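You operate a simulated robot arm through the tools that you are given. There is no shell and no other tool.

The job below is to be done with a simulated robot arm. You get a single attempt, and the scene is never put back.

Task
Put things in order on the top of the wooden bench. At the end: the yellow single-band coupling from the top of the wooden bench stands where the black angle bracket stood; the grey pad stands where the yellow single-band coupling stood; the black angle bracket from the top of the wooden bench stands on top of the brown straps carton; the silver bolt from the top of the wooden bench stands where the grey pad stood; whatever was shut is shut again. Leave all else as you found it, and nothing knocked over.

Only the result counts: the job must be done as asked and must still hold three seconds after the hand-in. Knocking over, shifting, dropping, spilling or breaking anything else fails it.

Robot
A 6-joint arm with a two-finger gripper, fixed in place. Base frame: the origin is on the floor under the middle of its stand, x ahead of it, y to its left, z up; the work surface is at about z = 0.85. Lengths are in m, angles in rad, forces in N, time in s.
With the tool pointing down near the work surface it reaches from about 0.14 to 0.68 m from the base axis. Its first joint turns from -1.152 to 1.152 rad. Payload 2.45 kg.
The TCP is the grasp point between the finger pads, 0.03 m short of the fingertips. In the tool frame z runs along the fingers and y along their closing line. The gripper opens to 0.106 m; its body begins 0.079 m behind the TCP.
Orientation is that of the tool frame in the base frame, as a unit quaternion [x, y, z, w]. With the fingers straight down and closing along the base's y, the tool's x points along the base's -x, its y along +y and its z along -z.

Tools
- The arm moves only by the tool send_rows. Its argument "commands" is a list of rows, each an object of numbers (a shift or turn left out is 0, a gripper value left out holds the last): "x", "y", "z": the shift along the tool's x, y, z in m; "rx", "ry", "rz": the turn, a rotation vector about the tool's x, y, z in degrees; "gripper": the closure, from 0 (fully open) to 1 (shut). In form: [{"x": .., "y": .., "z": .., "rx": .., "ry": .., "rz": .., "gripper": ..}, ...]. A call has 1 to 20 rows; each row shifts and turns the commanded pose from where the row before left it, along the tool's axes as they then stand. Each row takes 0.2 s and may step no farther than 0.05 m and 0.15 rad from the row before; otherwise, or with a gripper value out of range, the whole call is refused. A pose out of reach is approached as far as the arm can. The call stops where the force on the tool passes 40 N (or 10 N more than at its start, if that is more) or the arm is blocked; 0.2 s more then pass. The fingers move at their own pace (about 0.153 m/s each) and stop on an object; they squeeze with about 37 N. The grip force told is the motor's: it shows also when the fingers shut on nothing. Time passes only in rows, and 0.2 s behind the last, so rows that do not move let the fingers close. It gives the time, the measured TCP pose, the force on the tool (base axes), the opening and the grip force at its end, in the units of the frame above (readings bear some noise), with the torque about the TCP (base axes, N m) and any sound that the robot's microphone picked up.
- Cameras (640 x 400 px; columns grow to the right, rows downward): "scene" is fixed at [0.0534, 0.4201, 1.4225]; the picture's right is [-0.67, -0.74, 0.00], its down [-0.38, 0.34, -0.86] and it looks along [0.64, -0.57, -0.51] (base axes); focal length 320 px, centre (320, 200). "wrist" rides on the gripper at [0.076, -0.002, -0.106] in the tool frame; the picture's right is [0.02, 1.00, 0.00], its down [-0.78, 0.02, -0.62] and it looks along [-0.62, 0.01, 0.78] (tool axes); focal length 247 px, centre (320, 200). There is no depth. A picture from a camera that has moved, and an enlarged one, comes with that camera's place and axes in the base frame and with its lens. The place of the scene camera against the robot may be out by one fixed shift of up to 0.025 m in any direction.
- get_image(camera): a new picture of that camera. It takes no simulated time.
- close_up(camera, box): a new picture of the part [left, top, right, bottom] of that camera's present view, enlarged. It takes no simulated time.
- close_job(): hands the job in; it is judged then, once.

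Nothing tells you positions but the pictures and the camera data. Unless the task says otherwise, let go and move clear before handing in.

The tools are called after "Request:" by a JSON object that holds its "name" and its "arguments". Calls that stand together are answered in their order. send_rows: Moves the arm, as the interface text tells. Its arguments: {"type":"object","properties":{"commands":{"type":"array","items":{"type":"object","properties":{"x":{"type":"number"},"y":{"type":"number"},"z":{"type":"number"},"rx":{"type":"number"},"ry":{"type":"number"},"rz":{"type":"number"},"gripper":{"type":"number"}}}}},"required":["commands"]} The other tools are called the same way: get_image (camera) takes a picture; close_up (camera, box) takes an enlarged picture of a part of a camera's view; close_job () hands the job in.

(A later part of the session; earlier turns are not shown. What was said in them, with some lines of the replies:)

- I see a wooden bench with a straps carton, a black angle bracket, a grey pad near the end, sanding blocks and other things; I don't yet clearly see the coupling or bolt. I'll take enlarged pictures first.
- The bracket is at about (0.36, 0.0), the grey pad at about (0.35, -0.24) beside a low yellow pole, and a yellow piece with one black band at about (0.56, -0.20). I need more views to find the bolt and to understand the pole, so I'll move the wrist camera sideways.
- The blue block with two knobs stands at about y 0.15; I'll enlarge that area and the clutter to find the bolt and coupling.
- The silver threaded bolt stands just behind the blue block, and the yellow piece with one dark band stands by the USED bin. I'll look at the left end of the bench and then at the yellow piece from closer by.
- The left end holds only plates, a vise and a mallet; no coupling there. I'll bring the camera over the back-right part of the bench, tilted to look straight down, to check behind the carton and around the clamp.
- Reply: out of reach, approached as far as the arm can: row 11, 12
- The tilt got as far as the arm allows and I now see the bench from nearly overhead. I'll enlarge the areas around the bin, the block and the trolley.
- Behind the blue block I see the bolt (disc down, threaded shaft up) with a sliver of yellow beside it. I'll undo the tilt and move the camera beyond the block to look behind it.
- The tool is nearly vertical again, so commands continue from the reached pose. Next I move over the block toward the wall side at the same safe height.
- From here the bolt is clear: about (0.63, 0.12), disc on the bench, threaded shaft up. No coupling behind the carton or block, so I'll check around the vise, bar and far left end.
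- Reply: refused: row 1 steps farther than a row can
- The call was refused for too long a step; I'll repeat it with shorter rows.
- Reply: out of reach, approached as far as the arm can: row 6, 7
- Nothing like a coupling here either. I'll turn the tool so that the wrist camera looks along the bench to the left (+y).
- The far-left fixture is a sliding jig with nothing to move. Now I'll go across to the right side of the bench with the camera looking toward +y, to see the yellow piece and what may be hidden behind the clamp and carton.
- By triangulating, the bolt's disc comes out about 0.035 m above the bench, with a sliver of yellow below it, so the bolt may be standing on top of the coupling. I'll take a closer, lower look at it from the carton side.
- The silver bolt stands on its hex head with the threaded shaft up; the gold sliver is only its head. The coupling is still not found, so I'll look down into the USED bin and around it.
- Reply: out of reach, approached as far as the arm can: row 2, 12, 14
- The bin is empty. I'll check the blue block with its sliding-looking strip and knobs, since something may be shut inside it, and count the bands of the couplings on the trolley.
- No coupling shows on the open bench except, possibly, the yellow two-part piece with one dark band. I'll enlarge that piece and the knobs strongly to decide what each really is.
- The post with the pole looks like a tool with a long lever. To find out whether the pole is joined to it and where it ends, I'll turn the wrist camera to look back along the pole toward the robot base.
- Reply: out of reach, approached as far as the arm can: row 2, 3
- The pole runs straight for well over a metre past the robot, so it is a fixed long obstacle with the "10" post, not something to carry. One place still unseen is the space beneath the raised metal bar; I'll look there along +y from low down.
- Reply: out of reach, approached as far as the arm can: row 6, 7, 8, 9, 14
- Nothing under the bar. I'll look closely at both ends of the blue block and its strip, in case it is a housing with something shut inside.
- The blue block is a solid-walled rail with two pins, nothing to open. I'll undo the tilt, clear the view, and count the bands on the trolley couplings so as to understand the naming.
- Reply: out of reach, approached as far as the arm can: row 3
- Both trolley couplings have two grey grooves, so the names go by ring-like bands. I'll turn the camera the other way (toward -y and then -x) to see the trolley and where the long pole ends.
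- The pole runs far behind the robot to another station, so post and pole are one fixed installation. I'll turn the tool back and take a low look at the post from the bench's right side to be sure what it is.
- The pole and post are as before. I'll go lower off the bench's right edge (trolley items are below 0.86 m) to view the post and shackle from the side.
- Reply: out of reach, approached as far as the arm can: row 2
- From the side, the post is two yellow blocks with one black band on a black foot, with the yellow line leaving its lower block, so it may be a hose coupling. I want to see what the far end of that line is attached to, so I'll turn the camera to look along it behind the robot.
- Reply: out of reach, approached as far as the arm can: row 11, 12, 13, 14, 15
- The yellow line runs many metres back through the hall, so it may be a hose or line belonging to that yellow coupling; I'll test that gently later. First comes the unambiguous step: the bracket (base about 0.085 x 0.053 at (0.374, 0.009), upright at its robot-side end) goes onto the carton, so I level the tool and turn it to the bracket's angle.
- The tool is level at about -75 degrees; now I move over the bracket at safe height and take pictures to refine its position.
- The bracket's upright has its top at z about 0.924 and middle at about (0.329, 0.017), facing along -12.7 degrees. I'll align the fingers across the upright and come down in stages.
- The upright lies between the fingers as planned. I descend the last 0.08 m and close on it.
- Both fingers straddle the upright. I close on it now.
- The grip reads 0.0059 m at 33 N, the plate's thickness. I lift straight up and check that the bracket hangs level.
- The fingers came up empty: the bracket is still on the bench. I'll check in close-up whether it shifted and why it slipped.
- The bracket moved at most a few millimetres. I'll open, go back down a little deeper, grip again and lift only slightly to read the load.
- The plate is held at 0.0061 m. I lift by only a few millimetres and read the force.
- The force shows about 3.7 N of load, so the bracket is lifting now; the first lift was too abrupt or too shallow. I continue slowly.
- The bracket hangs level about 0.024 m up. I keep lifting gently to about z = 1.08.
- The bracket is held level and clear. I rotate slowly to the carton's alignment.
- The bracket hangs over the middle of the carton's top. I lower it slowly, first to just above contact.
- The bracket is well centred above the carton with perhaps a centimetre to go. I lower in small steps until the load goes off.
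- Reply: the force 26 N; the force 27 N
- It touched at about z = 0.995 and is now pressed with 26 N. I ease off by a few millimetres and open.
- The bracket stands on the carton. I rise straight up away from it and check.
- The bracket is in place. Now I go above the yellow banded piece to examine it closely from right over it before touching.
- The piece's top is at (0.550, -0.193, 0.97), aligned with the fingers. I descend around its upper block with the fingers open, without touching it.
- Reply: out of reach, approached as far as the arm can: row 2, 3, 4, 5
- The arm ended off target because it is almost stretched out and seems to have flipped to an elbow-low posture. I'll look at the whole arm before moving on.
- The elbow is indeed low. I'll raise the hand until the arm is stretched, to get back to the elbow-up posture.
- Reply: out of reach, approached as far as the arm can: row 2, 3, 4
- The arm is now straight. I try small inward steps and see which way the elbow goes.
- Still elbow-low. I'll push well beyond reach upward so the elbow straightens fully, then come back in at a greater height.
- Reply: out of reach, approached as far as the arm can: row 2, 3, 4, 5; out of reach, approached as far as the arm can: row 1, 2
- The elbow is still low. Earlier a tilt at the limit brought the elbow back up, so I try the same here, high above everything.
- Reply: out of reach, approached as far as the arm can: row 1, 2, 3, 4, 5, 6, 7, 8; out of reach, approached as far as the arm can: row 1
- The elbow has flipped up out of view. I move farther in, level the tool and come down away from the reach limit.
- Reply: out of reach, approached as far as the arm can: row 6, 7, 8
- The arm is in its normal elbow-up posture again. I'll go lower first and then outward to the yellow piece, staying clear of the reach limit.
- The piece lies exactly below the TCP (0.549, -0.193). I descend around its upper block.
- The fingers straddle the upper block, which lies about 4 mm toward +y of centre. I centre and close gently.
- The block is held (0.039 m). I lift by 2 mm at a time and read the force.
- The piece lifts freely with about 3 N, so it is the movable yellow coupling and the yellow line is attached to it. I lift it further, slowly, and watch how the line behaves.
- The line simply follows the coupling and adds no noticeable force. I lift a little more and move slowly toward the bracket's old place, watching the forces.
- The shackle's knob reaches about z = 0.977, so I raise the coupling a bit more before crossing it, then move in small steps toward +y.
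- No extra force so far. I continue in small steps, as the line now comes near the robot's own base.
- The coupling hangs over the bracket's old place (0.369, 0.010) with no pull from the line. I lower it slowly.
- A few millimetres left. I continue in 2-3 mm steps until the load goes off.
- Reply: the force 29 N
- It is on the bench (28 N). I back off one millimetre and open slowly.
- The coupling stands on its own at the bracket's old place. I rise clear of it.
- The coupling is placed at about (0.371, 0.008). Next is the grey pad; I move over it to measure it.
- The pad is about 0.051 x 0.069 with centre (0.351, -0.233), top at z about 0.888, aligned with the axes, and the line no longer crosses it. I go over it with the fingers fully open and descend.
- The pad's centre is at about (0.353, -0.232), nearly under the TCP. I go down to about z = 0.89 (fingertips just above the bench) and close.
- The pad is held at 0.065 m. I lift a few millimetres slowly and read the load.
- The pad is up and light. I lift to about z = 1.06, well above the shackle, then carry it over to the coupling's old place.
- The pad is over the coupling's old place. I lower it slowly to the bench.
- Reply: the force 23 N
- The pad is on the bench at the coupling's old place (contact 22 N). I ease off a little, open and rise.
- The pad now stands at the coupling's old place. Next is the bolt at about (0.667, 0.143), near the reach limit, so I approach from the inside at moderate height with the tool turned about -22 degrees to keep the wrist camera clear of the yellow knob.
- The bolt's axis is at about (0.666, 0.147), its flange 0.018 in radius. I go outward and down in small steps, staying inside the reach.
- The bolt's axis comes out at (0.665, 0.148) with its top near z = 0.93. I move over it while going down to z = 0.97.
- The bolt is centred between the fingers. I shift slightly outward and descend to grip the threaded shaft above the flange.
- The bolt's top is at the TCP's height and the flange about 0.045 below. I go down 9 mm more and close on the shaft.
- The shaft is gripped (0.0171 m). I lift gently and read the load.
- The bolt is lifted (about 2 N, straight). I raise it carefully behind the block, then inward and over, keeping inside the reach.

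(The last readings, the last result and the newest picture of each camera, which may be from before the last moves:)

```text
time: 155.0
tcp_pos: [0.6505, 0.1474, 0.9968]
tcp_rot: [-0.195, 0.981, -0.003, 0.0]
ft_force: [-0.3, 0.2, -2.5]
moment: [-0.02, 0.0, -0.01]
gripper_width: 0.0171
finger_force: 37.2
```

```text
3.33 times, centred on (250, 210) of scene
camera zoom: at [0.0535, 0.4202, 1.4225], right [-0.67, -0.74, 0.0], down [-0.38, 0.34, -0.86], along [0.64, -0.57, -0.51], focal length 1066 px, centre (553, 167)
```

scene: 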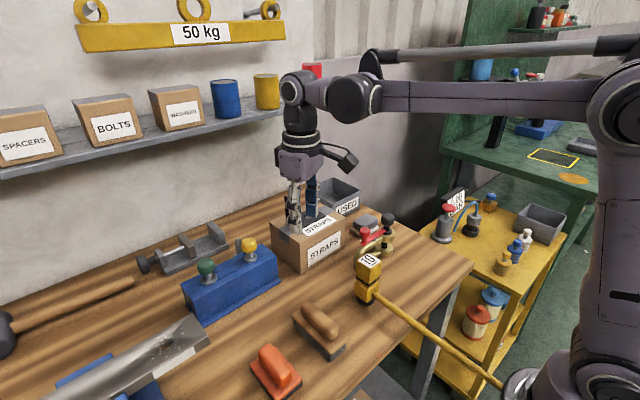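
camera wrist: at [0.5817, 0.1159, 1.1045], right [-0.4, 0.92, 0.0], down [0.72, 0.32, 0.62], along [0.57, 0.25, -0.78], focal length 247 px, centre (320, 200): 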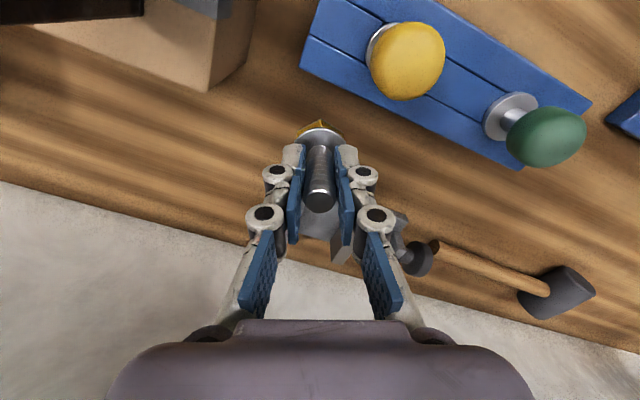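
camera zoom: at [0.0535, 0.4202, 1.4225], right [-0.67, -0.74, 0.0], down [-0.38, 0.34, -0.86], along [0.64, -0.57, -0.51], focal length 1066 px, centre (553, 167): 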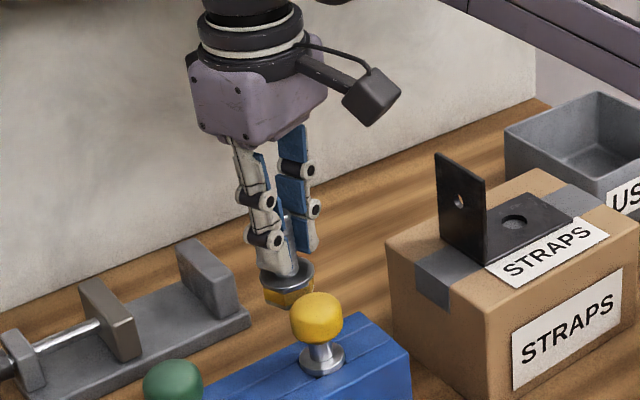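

The bolt is clear above the block's level. I continue up and inward, passing between the knob and the bracket.

Request:
{"name": "send_rows", "arguments": {"commands": [{"x": 0.005, "y": -0.002, "z": -0.01}, {"x": 0.006, "y": -0.003, "z": -0.012}, {"x": 0.0075, "y": -0.006, "z": -0.011}, {"x": 0.0075, "y": -0.006, "z": -0.01}, {"x": 0.0075, "y": -0.006, "z": -0.01}, {"x": 0.0075, "y": -0.006, "z": -0.01}, {}]}}

Request:
{"name": "get_image", "arguments": {"camera": "wrist"}}

Request:
{"name": "get_image", "arguments": {"camera": "scene"}}

```text
time: 156.6
tcp_pos: [0.6231, 0.1037, 1.0618]
tcp_rot: [-0.193, 0.981, -0.003, -0.001]
ft_force: [-0.3, -1.0, -2.2]
moment: [0.0, 0.04, -0.01]
gripper_width: 0.0169
finger_force: 37.2
```

```text
taken
camera wrist: at [0.5543, 0.0726, 1.169], right [-0.4, 0.92, 0.0], down [0.72, 0.32, 0.62], along [0.57, 0.25, -0.78], focal length 247 px, centre (320, 200)
```

wrist: 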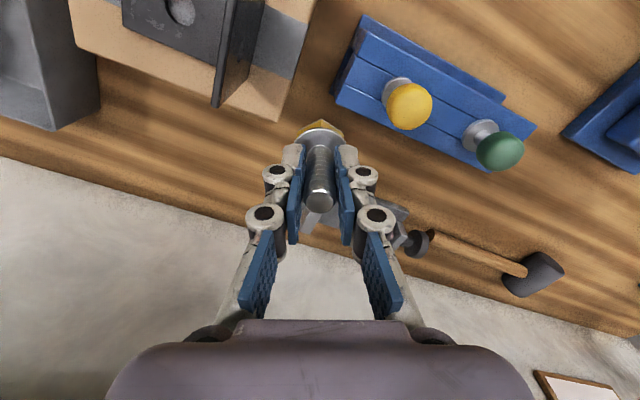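

```text
taken
```

scene: 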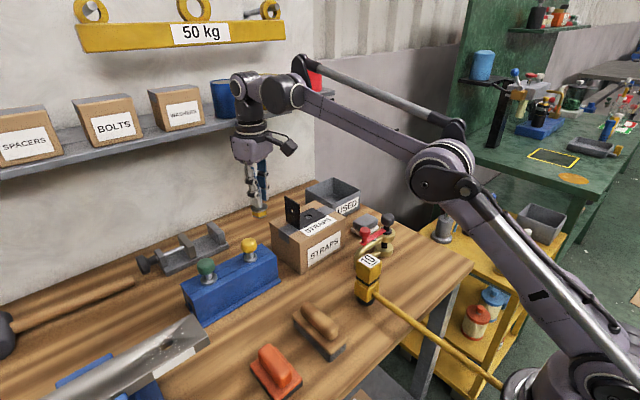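

Request:
{"name": "send_rows", "arguments": {"commands": [{"x": 0.009, "y": 0.003}, {"x": 0.0184, "y": 0.0059}, {"x": 0.0184, "y": 0.0059}, {"x": 0.0184, "y": 0.0059}, {"x": 0.0184, "y": 0.0059}, {"x": 0.0184, "y": 0.0059}, {"x": 0.0184, "y": 0.0059}, {"x": 0.0184, "y": 0.0059}, {"x": 0.0184, "y": 0.0059}, {"x": 0.009, "y": 0.003}, {"z": -0.01}, {"z": -0.012}, {"z": -0.01}, {}]}}

Request:
{"name": "get_image", "arguments": {"camera": "scene"}}

Request:
{"name": "get_image", "arguments": {"camera": "wrist"}}

```text
time: 159.6
tcp_pos: [0.4492, 0.0897, 1.0914]
tcp_rot: [-0.194, 0.981, -0.003, 0.0]
ft_force: [0.0, -0.4, -3.1]
moment: [0.01, 0.0, -0.02]
gripper_width: 0.0172
finger_force: 37.6
```

```text
taken
```

scene: 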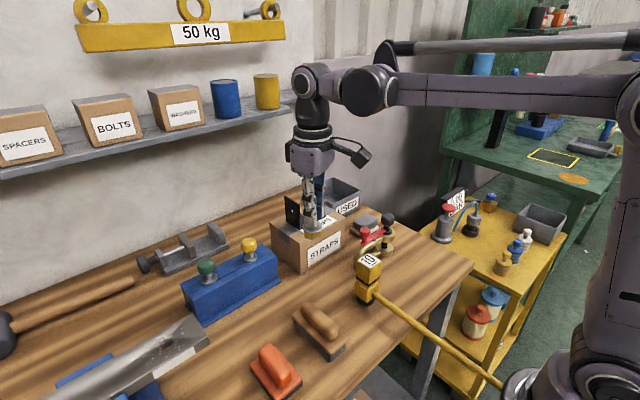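

```text
taken
camera wrist: at [0.3806, 0.0591, 1.1993], right [-0.4, 0.92, 0.0], down [0.72, 0.32, 0.62], along [0.57, 0.25, -0.78], focal length 247 px, centre (320, 200)
```

wrist: 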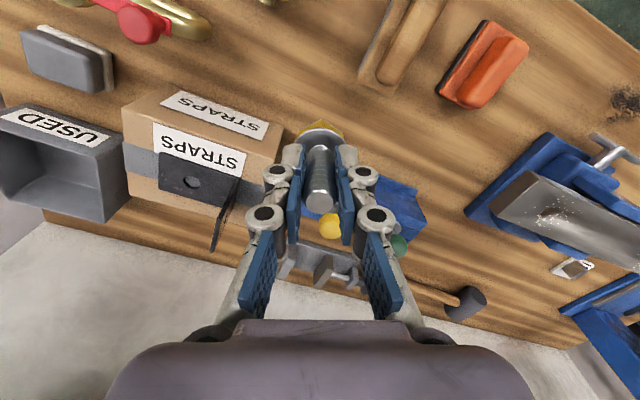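

Clear of everything. I turn the tool back to zero and carry the bolt over to the pad's old place.

Request:
{"name": "send_rows", "arguments": {"commands": [{"rz": 4}, {"rz": 6}, {"rz": 6}, {"rz": 4}, {"rz": 2.4}, {}]}}

Request:
{"name": "send_rows", "arguments": {"commands": [{"y": -0.01, "x": 0.003}, {"y": -0.02, "x": 0.006}, {"y": -0.02, "x": 0.006}, {"y": -0.02, "x": 0.006}, {"y": -0.02, "x": 0.006}, {"y": -0.02, "x": 0.006}, {"y": -0.02, "x": 0.006}, {"y": -0.02, "x": 0.006}, {"y": -0.02, "x": 0.006}, {"y": -0.02, "x": 0.006}, {"y": -0.02, "x": 0.006}, {"y": -0.02, "x": 0.006}, {"y": -0.02, "x": 0.006}, {"y": -0.02, "x": 0.006}, {"y": -0.02, "x": 0.006}, {"y": -0.02, "x": 0.006}, {"y": -0.012, "x": 0.004}, {}]}}

Request:
{"name": "get_image", "arguments": {"camera": "scene"}}

Request:
{"name": "get_image", "arguments": {"camera": "wrist"}}

```text
time: 161.0
tcp_pos: [0.451, 0.0904, 1.0907]
tcp_rot: [0.001, 1.0, -0.002, 0.0]
ft_force: [0.0, -0.1, -2.0]
moment: [0.0, -0.01, 0.01]
gripper_width: 0.0171
finger_force: 37.1
```

```text
time: 164.8
tcp_pos: [0.3524, -0.2317, 1.0932]
tcp_rot: [-0.001, 1.0, -0.003, 0.001]
ft_force: [0.2, 0.6, -2.1]
moment: [-0.02, 0.01, 0.03]
gripper_width: 0.0171
finger_force: 37.0
```

```text
taken
```

scene: 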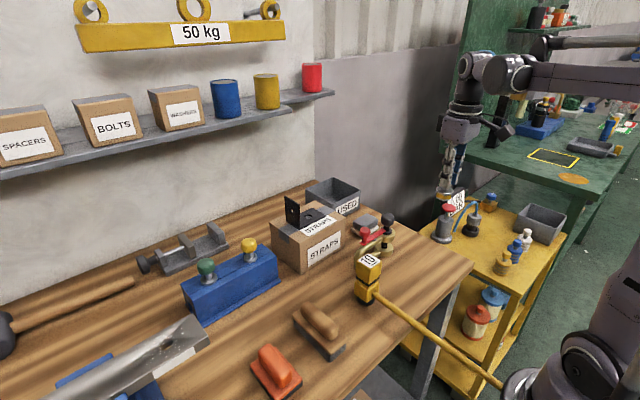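

```text
taken
camera wrist: at [0.277, -0.2337, 1.2007], right [-0.02, 1.0, 0.0], down [0.78, 0.02, 0.62], along [0.62, 0.01, -0.78], focal length 247 px, centre (320, 200)
```

wrist: 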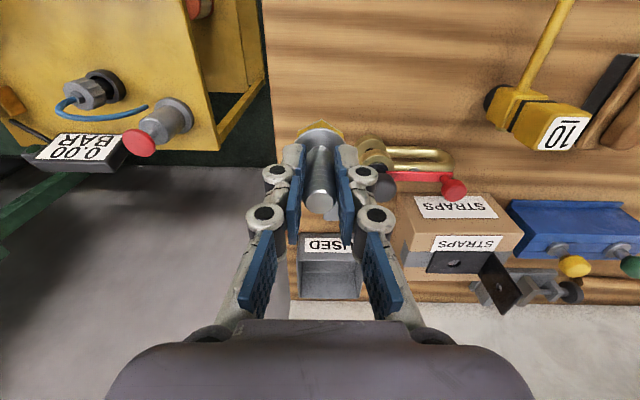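

The bolt is over the pad's old centre (0.352, -0.232). I lower it slowly.

Request:
{"name": "send_rows", "arguments": {"commands": [{"z": 0.008}, {"z": 0.016}, {"z": 0.018}, {"z": 0.018}, {"z": 0.018}, {"z": 0.018}, {"z": 0.018}, {"z": 0.018}, {"z": 0.015}, {"z": 0.01}, {"z": 0.006}, {}]}}

Request:
{"name": "get_image", "arguments": {"camera": "wrist"}}

Request:
{"name": "close_up", "arguments": {"camera": "scene", "box": [380, 200, 480, 290]}}

```text
time: 167.4
tcp_pos: [0.3539, -0.2329, 0.9313]
tcp_rot: [0.0, 1.0, -0.003, 0.0]
ft_force: [0.3, -0.1, -1.3]
moment: [0.0, 0.01, 0.01]
gripper_width: 0.017
finger_force: 37.0
```

```text
taken
camera wrist: at [0.2787, -0.2351, 1.0389], right [-0.02, 1.0, 0.0], down [0.78, 0.02, 0.62], along [0.62, 0.01, -0.78], focal length 247 px, centre (320, 200)
```

wrist: 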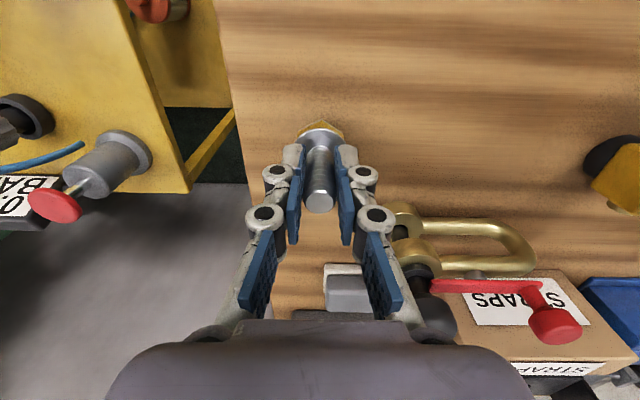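

```text
4.44 times, centred on (430, 245) of scene
camera zoom: at [0.0534, 0.4201, 1.4225], right [-0.67, -0.74, 0.0], down [-0.38, 0.34, -0.86], along [0.64, -0.57, -0.51], focal length 1421 px, centre (-169, 0)
```

zoom: 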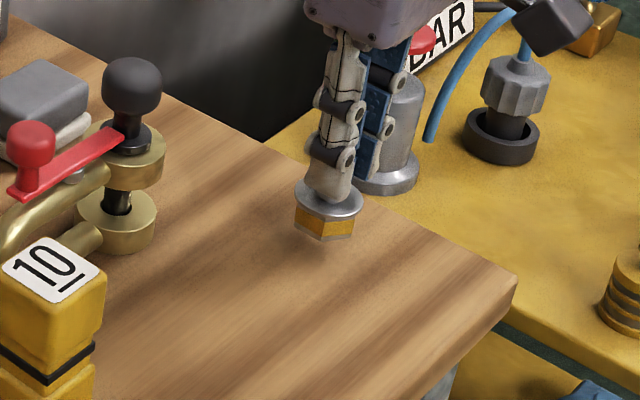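

Request:
{"name": "send_rows", "arguments": {"commands": [{"z": 0.005}, {"z": 0.005}, {}]}}

Request:
{"name": "send_rows", "arguments": {"commands": [{"z": 0.002}, {}]}}

Request:
{"name": "send_rows", "arguments": {"commands": [{"z": 0.002}, {}]}}

Request:
{"name": "send_rows", "arguments": {"commands": [{"z": 0.0015}, {}]}}

```text
time: 168.2
tcp_pos: [0.3544, -0.2324, 0.921]
tcp_rot: [0.0, 1.0, -0.002, 0.0]
ft_force: [-0.6, -0.2, -2.2]
moment: [0.02, 0.0, 0.03]
gripper_width: 0.017
finger_force: 36.8
```

```text
time: 168.8
tcp_pos: [0.3538, -0.2321, 0.9185]
tcp_rot: [0.0, 1.0, -0.002, 0.0]
ft_force: [-0.1, -0.3, -1.0]
moment: [0.0, 0.01, -0.01]
gripper_width: 0.017
finger_force: 37.4
```

```text
time: 169.4
tcp_pos: [0.3542, -0.2321, 0.9162]
tcp_rot: [-0.001, 1.0, -0.003, -0.001]
ft_force: [-0.3, -0.2, -1.9]
moment: [0.03, 0.01, 0.0]
gripper_width: 0.017
finger_force: 37.3
```

```text
time: 170.0
tcp_pos: [0.3518, -0.2325, 0.9159]
tcp_rot: [0.0, 1.0, -0.003, 0.0]
ft_force: [0.4, 0.5, -2.3]
moment: [0.02, 0.02, 0.0]
gripper_width: 0.0167
finger_force: 36.8
```

Request:
{"name": "send_rows", "arguments": {"commands": [{"z": 0.001}, {}]}}

Request:
{"name": "send_rows", "arguments": {"commands": [{"z": 0.001}, {}]}}

```text
time: 170.6
tcp_pos: [0.3523, -0.231, 0.9139]
tcp_rot: [0.0, 1.0, -0.002, 0.0]
ft_force: [1.8, -0.6, 16.2]
moment: [0.06, 0.04, 0.02]
gripper_width: 0.0171
finger_force: 37.2
```

```text
time: 171.2
tcp_pos: [0.3529, -0.232, 0.9126]
tcp_rot: [0.0, 1.0, -0.003, 0.001]
ft_force: [2.1, -1.9, 23.9]
moment: [-0.09, -0.17, 0.05]
gripper_width: 0.0171
finger_force: 36.3
```

The bolt stands on the bench (contact 24 N). I ease off, open slowly and rise straight up.

Request:
{"name": "send_rows", "arguments": {"commands": [{"z": -0.0015}, {}]}}

Request:
{"name": "send_rows", "arguments": {"commands": [{"gripper": 0.8}, {"gripper": 0.7}, {"gripper": 0.6}, {"gripper": 0.5}, {}]}}

Request:
{"name": "close_up", "arguments": {"camera": "scene", "box": [380, 200, 480, 290]}}

Request:
{"name": "get_image", "arguments": {"camera": "wrist"}}

```text
time: 171.8
tcp_pos: [0.3522, -0.2335, 0.9126]
tcp_rot: [0.0, 1.0, -0.003, 0.0]
ft_force: [-0.5, -0.5, -1.4]
moment: [-0.01, 0.04, 0.01]
gripper_width: 0.0172
finger_force: 37.6
```

```text
time: 173.0
tcp_pos: [0.354, -0.2331, 0.9133]
tcp_rot: [0.0, 1.0, -0.003, 0.0]
ft_force: [1.8, -0.1, 0.3]
moment: [0.01, 0.0, 0.01]
gripper_width: 0.0531
finger_force: 0.0
```

```text
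4.44 times, centred on (430, 245) of scene
camera zoom: at [0.0534, 0.4201, 1.4225], right [-0.67, -0.74, 0.0], down [-0.38, 0.34, -0.86], along [0.64, -0.57, -0.51], focal length 1421 px, centre (-169, 0)
```

zoom: 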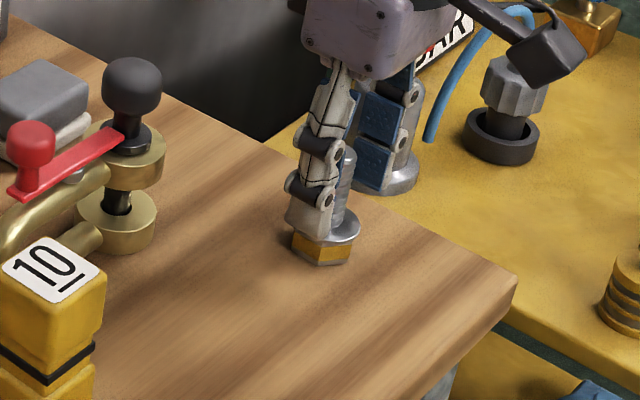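

```text
taken
camera wrist: at [0.2768, -0.2347, 1.0211], right [-0.02, 1.0, 0.0], down [0.78, 0.02, 0.62], along [0.62, 0.01, -0.78], focal length 247 px, centre (320, 200)
```

wrist: 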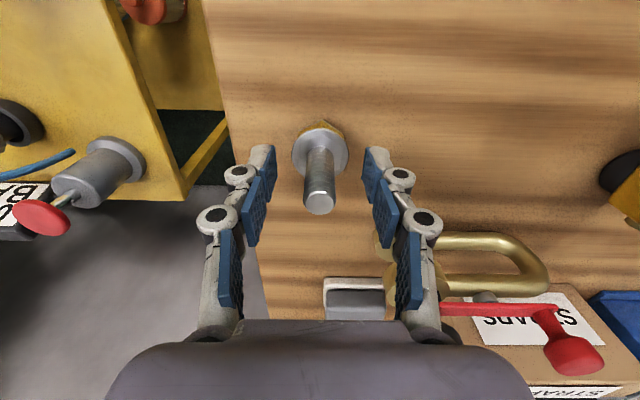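

The bolt stands upright on its own. I rise clear and look over everything.

Request:
{"name": "send_rows", "arguments": {"commands": [{"z": -0.008}, {"z": -0.02}, {"z": -0.03}, {"z": -0.04}, {"z": -0.04}, {"z": -0.04}, {"z": -0.03}, {}]}}

Request:
{"name": "get_image", "arguments": {"camera": "wrist"}}

Request:
{"name": "get_image", "arguments": {"camera": "scene"}}

Request:
{"name": "close_up", "arguments": {"camera": "scene", "box": [240, 170, 480, 320]}}

```text
time: 174.8
tcp_pos: [0.3513, -0.2299, 1.1234]
tcp_rot: [0.0, 1.0, -0.002, 0.0]
ft_force: [-0.2, 0.0, 0.6]
moment: [-0.03, 0.03, 0.01]
gripper_width: 0.053
finger_force: 0.0
```

```text
taken
camera wrist: at [0.276, -0.2332, 1.2315], right [-0.02, 1.0, 0.0], down [0.78, 0.02, 0.62], along [0.62, 0.01, -0.78], focal length 247 px, centre (320, 200)
```

wrist: 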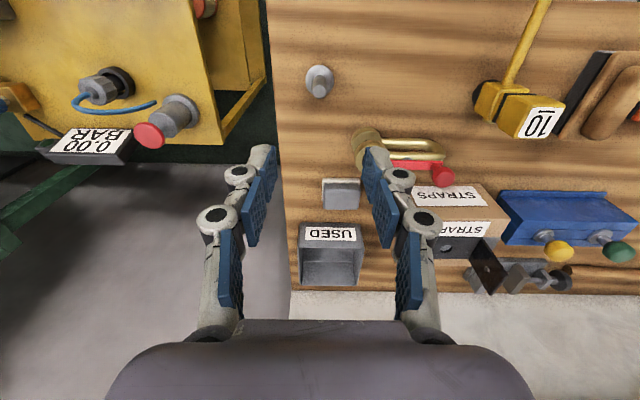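

```text
taken
```

scene: 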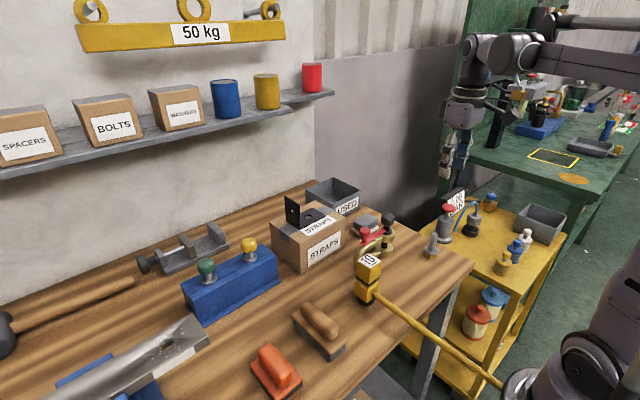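

```text
2.67 times, centred on (360, 245) of scene
camera zoom: at [0.0534, 0.4201, 1.4225], right [-0.67, -0.74, 0.0], down [-0.38, 0.34, -0.86], along [0.64, -0.57, -0.51], focal length 852 px, centre (213, 80)
```

zoom: 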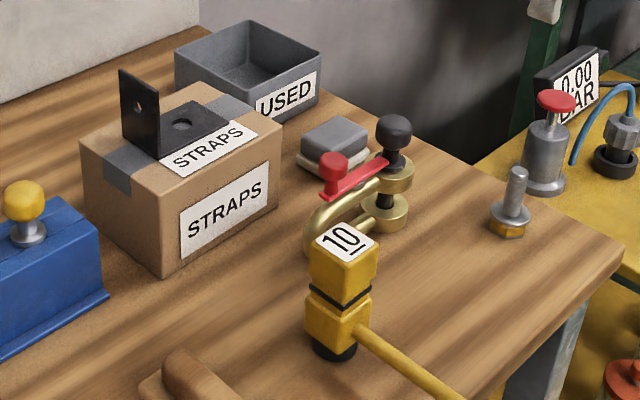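

Everything stands where it should: bracket on the carton, coupling at the bracket's old place, pad at the coupling's old place, bolt at the pad's old place, the shackle, bin, block and carton unchanged, and nothing was opened. I wait a few seconds with the hand clear and check that it all holds.

Request:
{"name": "send_rows", "arguments": {"commands": [{"z": -0.02}, {}, {}, {}, {}, {}, {}, {}, {}, {}, {}, {}, {}, {}, {}]}}

Request:
{"name": "close_up", "arguments": {"camera": "scene", "box": [240, 170, 480, 320]}}

Request:
{"name": "get_image", "arguments": {"camera": "scene"}}

```text
time: 178.0
tcp_pos: [0.3529, -0.2308, 1.1426]
tcp_rot: [0.001, 1.0, -0.002, 0.0]
ft_force: [-0.2, 0.2, -0.1]
moment: [-0.02, 0.01, 0.0]
gripper_width: 0.0528
finger_force: 0.0
```

```text
2.67 times, centred on (360, 245) of scene
camera zoom: at [0.0534, 0.4201, 1.4225], right [-0.67, -0.74, 0.0], down [-0.38, 0.34, -0.86], along [0.64, -0.57, -0.51], focal length 852 px, centre (213, 80)
```

zoom: 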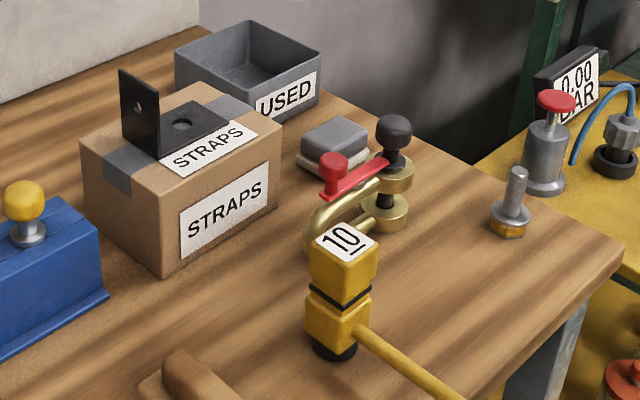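

```text
taken
```

scene: 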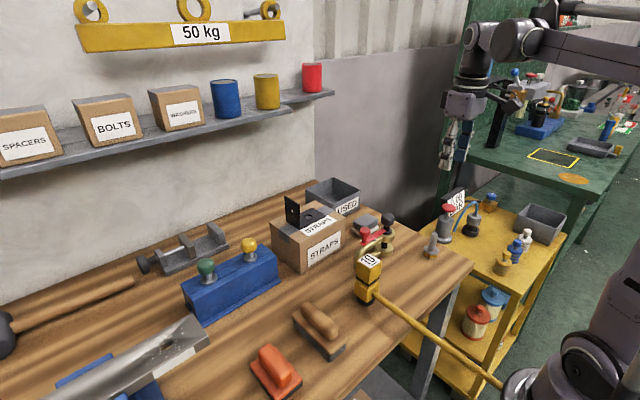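

All four objects stand steadily at their asked places, everything else is unchanged, and the hand is clear. I hand the job in.

Request:
{"name": "close_job", "arguments": {}}

```text
The job is handed in.
```

I moved all four objects and handed the job in. They were standing steadily with the hand clear in the last picture, about three seconds after the final move.

| Object | Where it stands now | Position (x, y in m) |
|---|---|---|
| Black angle bracket | on top of the brown straps carton | about (0.59, -0.01) |
| Yellow coupling | where the bracket stood | about (0.37, 0.01) |
| Grey pad | where the coupling stood | about (0.55, -0.19) |
| Silver bolt | where the pad stood, upright on its head | about (0.35, -0.23) |

- **Coupling identity:** I took the yellow "10" piece with one black band to be the single-band coupling. It was the only movable yellow object I found on the bench that fit the description. A long yellow line is attached to it; the line moved with it and now runs up against the robot's base. I felt no pull from it.
- **Bracket:** it slipped out of the fingers on the first lift and stayed upright on the bench. The second, slower lift held.
- **Everything else:** I opened nothing. The shackle, bin, carton and blue block look unchanged in the pictures.
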